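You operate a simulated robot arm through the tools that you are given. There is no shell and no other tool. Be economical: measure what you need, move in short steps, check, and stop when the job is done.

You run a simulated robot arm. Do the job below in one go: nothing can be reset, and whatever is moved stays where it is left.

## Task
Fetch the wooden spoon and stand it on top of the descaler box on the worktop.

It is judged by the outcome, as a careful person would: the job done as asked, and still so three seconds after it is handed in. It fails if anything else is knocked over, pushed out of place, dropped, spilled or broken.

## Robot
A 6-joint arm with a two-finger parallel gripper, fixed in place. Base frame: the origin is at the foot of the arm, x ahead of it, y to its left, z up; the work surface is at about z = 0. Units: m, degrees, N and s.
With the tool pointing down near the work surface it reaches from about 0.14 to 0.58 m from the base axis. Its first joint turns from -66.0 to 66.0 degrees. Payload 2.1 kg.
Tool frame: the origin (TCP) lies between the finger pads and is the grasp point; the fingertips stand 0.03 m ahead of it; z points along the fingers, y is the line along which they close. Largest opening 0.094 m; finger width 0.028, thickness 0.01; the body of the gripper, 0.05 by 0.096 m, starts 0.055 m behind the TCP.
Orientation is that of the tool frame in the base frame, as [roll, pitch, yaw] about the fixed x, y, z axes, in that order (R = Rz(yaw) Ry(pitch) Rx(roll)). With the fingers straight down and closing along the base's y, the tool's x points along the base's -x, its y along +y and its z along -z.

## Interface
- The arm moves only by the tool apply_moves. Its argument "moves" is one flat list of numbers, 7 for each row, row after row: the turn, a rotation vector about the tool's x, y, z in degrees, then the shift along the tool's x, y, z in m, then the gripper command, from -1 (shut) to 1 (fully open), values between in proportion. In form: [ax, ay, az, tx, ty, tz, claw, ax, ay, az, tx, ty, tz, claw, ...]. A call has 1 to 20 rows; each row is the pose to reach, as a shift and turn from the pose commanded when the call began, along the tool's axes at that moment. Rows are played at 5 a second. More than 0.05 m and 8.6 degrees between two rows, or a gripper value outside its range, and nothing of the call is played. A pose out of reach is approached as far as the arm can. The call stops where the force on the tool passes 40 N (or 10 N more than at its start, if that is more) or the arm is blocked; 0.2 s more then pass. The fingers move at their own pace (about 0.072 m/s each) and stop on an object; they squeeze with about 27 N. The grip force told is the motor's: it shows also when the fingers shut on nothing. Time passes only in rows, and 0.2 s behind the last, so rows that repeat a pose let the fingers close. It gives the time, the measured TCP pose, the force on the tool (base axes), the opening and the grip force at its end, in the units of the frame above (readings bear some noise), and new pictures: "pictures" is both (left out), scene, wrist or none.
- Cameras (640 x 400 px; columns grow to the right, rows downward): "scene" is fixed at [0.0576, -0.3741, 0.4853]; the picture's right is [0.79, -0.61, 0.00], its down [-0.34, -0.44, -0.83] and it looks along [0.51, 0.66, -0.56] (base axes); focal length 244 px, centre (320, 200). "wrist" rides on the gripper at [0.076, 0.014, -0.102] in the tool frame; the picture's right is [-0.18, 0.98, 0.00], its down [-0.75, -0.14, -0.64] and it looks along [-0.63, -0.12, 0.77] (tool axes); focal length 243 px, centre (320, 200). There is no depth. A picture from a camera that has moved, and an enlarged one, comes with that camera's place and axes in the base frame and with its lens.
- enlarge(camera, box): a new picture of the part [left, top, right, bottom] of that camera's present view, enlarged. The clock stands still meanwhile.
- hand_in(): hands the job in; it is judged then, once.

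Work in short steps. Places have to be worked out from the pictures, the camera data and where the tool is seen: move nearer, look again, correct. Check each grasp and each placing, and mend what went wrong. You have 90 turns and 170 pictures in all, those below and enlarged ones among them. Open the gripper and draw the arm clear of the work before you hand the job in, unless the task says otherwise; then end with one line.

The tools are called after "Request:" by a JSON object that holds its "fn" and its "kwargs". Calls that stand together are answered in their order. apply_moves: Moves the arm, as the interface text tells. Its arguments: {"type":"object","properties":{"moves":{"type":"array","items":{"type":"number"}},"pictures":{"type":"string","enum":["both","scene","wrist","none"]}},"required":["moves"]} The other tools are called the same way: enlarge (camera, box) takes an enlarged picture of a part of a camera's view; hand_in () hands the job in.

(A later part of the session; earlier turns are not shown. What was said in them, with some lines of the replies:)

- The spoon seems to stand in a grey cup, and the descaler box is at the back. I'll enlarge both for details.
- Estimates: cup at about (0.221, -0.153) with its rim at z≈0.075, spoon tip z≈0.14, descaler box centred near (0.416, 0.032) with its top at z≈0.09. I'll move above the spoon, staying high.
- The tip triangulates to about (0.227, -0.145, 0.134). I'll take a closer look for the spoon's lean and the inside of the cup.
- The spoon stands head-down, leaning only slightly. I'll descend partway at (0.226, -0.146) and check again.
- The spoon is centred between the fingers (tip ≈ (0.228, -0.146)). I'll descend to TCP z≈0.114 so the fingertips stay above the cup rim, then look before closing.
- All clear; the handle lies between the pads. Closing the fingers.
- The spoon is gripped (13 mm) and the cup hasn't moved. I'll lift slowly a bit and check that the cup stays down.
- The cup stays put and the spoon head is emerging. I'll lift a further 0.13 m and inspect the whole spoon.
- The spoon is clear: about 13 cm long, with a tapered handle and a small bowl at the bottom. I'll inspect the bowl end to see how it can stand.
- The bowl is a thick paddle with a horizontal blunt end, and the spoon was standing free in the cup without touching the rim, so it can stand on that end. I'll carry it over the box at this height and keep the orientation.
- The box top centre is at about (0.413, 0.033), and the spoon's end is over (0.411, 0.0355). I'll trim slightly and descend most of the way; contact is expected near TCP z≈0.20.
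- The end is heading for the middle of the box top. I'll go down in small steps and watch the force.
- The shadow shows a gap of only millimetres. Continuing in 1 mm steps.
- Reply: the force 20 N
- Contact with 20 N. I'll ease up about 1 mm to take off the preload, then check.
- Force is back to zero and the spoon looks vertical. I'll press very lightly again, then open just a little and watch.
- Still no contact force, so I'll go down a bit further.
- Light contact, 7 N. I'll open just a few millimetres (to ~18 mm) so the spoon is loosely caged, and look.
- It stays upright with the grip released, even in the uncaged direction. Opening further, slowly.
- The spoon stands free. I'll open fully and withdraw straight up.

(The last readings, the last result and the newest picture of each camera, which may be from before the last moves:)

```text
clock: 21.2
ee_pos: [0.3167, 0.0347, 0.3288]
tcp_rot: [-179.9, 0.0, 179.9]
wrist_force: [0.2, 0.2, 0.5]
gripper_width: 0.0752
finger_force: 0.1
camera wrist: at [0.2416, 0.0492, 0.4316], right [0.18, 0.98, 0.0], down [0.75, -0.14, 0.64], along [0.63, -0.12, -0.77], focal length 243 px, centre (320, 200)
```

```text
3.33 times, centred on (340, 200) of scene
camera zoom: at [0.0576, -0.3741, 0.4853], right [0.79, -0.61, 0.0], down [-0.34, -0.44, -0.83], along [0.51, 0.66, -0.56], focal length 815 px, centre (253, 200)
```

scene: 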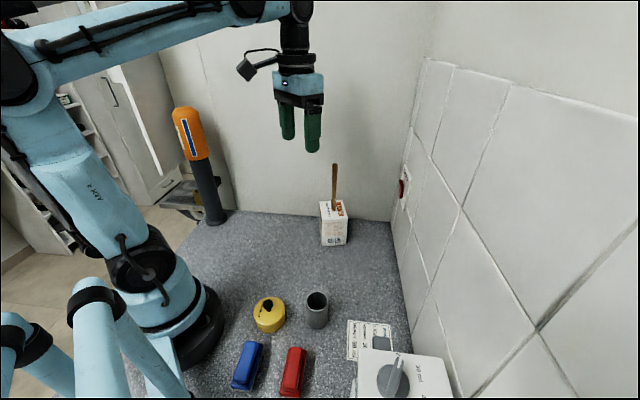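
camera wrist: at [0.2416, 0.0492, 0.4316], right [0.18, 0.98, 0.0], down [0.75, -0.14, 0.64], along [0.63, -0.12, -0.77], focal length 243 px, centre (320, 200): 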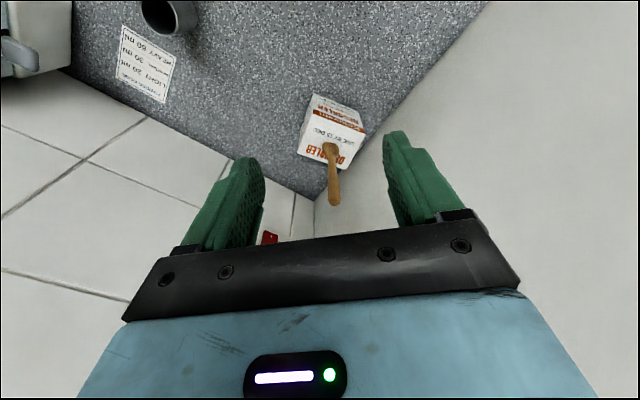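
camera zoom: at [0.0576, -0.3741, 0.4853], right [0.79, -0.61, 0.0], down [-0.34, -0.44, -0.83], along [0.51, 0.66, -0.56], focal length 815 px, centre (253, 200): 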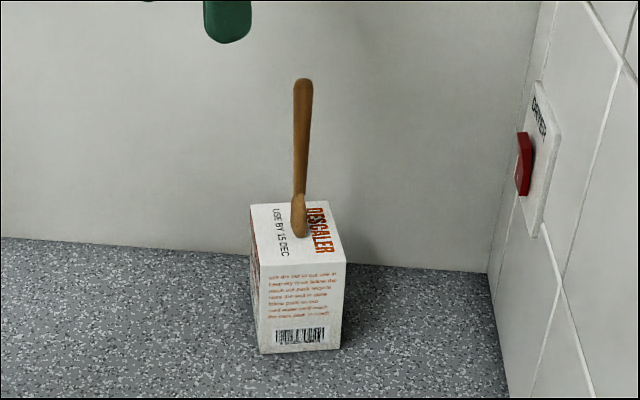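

The spoon stands upright on the box and nothing else has moved. I'll wait about 3 s with the gripper open to confirm it stays.

Request:
{"fn": "apply_moves", "kwargs": {"moves": [0, 0, 0, 0, 0, 0, 1, 0, 0, 0, 0, 0, 0, 1, 0, 0, 0, 0, 0, 0, 1, 0, 0, 0, 0, 0, 0, 1, 0, 0, 0, 0, 0, 0, 1, 0, 0, 0, 0, 0, 0, 1, 0, 0, 0, 0, 0, 0, 1, 0, 0, 0, 0, 0, 0, 1, 0, 0, 0, 0, 0, 0, 1, 0, 0, 0, 0, 0, 0, 1, 0, 0, 0, 0, 0, 0, 1, 0, 0, 0, 0, 0, 0, 1, 0, 0, 0, 0, 0, 0, 1, 0, 0, 0, 0, 0, 0, 1], "pictures": "none"}}

Request:
{"fn": "enlarge", "kwargs": {"camera": "scene", "box": [300, 140, 380, 260]}}

```text
clock: 24.2
ee_pos: [0.3171, 0.0339, 0.328]
tcp_rot: [179.9, 0.1, -179.9]
wrist_force: [0.1, -0.7, 0.3]
gripper_width: 0.0936
finger_force: 0.2
```

```text
3.33 times, centred on (340, 200) of scene
camera zoom: at [0.0576, -0.3741, 0.4853], right [0.79, -0.61, 0.0], down [-0.34, -0.44, -0.83], along [0.51, 0.66, -0.56], focal length 815 px, centre (253, 200)
```

zoom: 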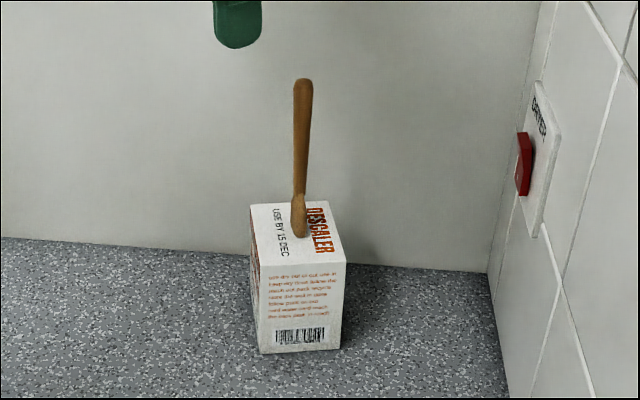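

The spoon hasn't moved after 3 s, the gripper is open and the arm is clear, so I'm handing in.

Request:
{"fn": "hand_in", "kwargs": {}}

```text
The job is handed in.
```

The wooden spoon is standing upright on its bowl end on top of the descaler box; it held still for a 3-second check before I handed in, and nothing else was disturbed.
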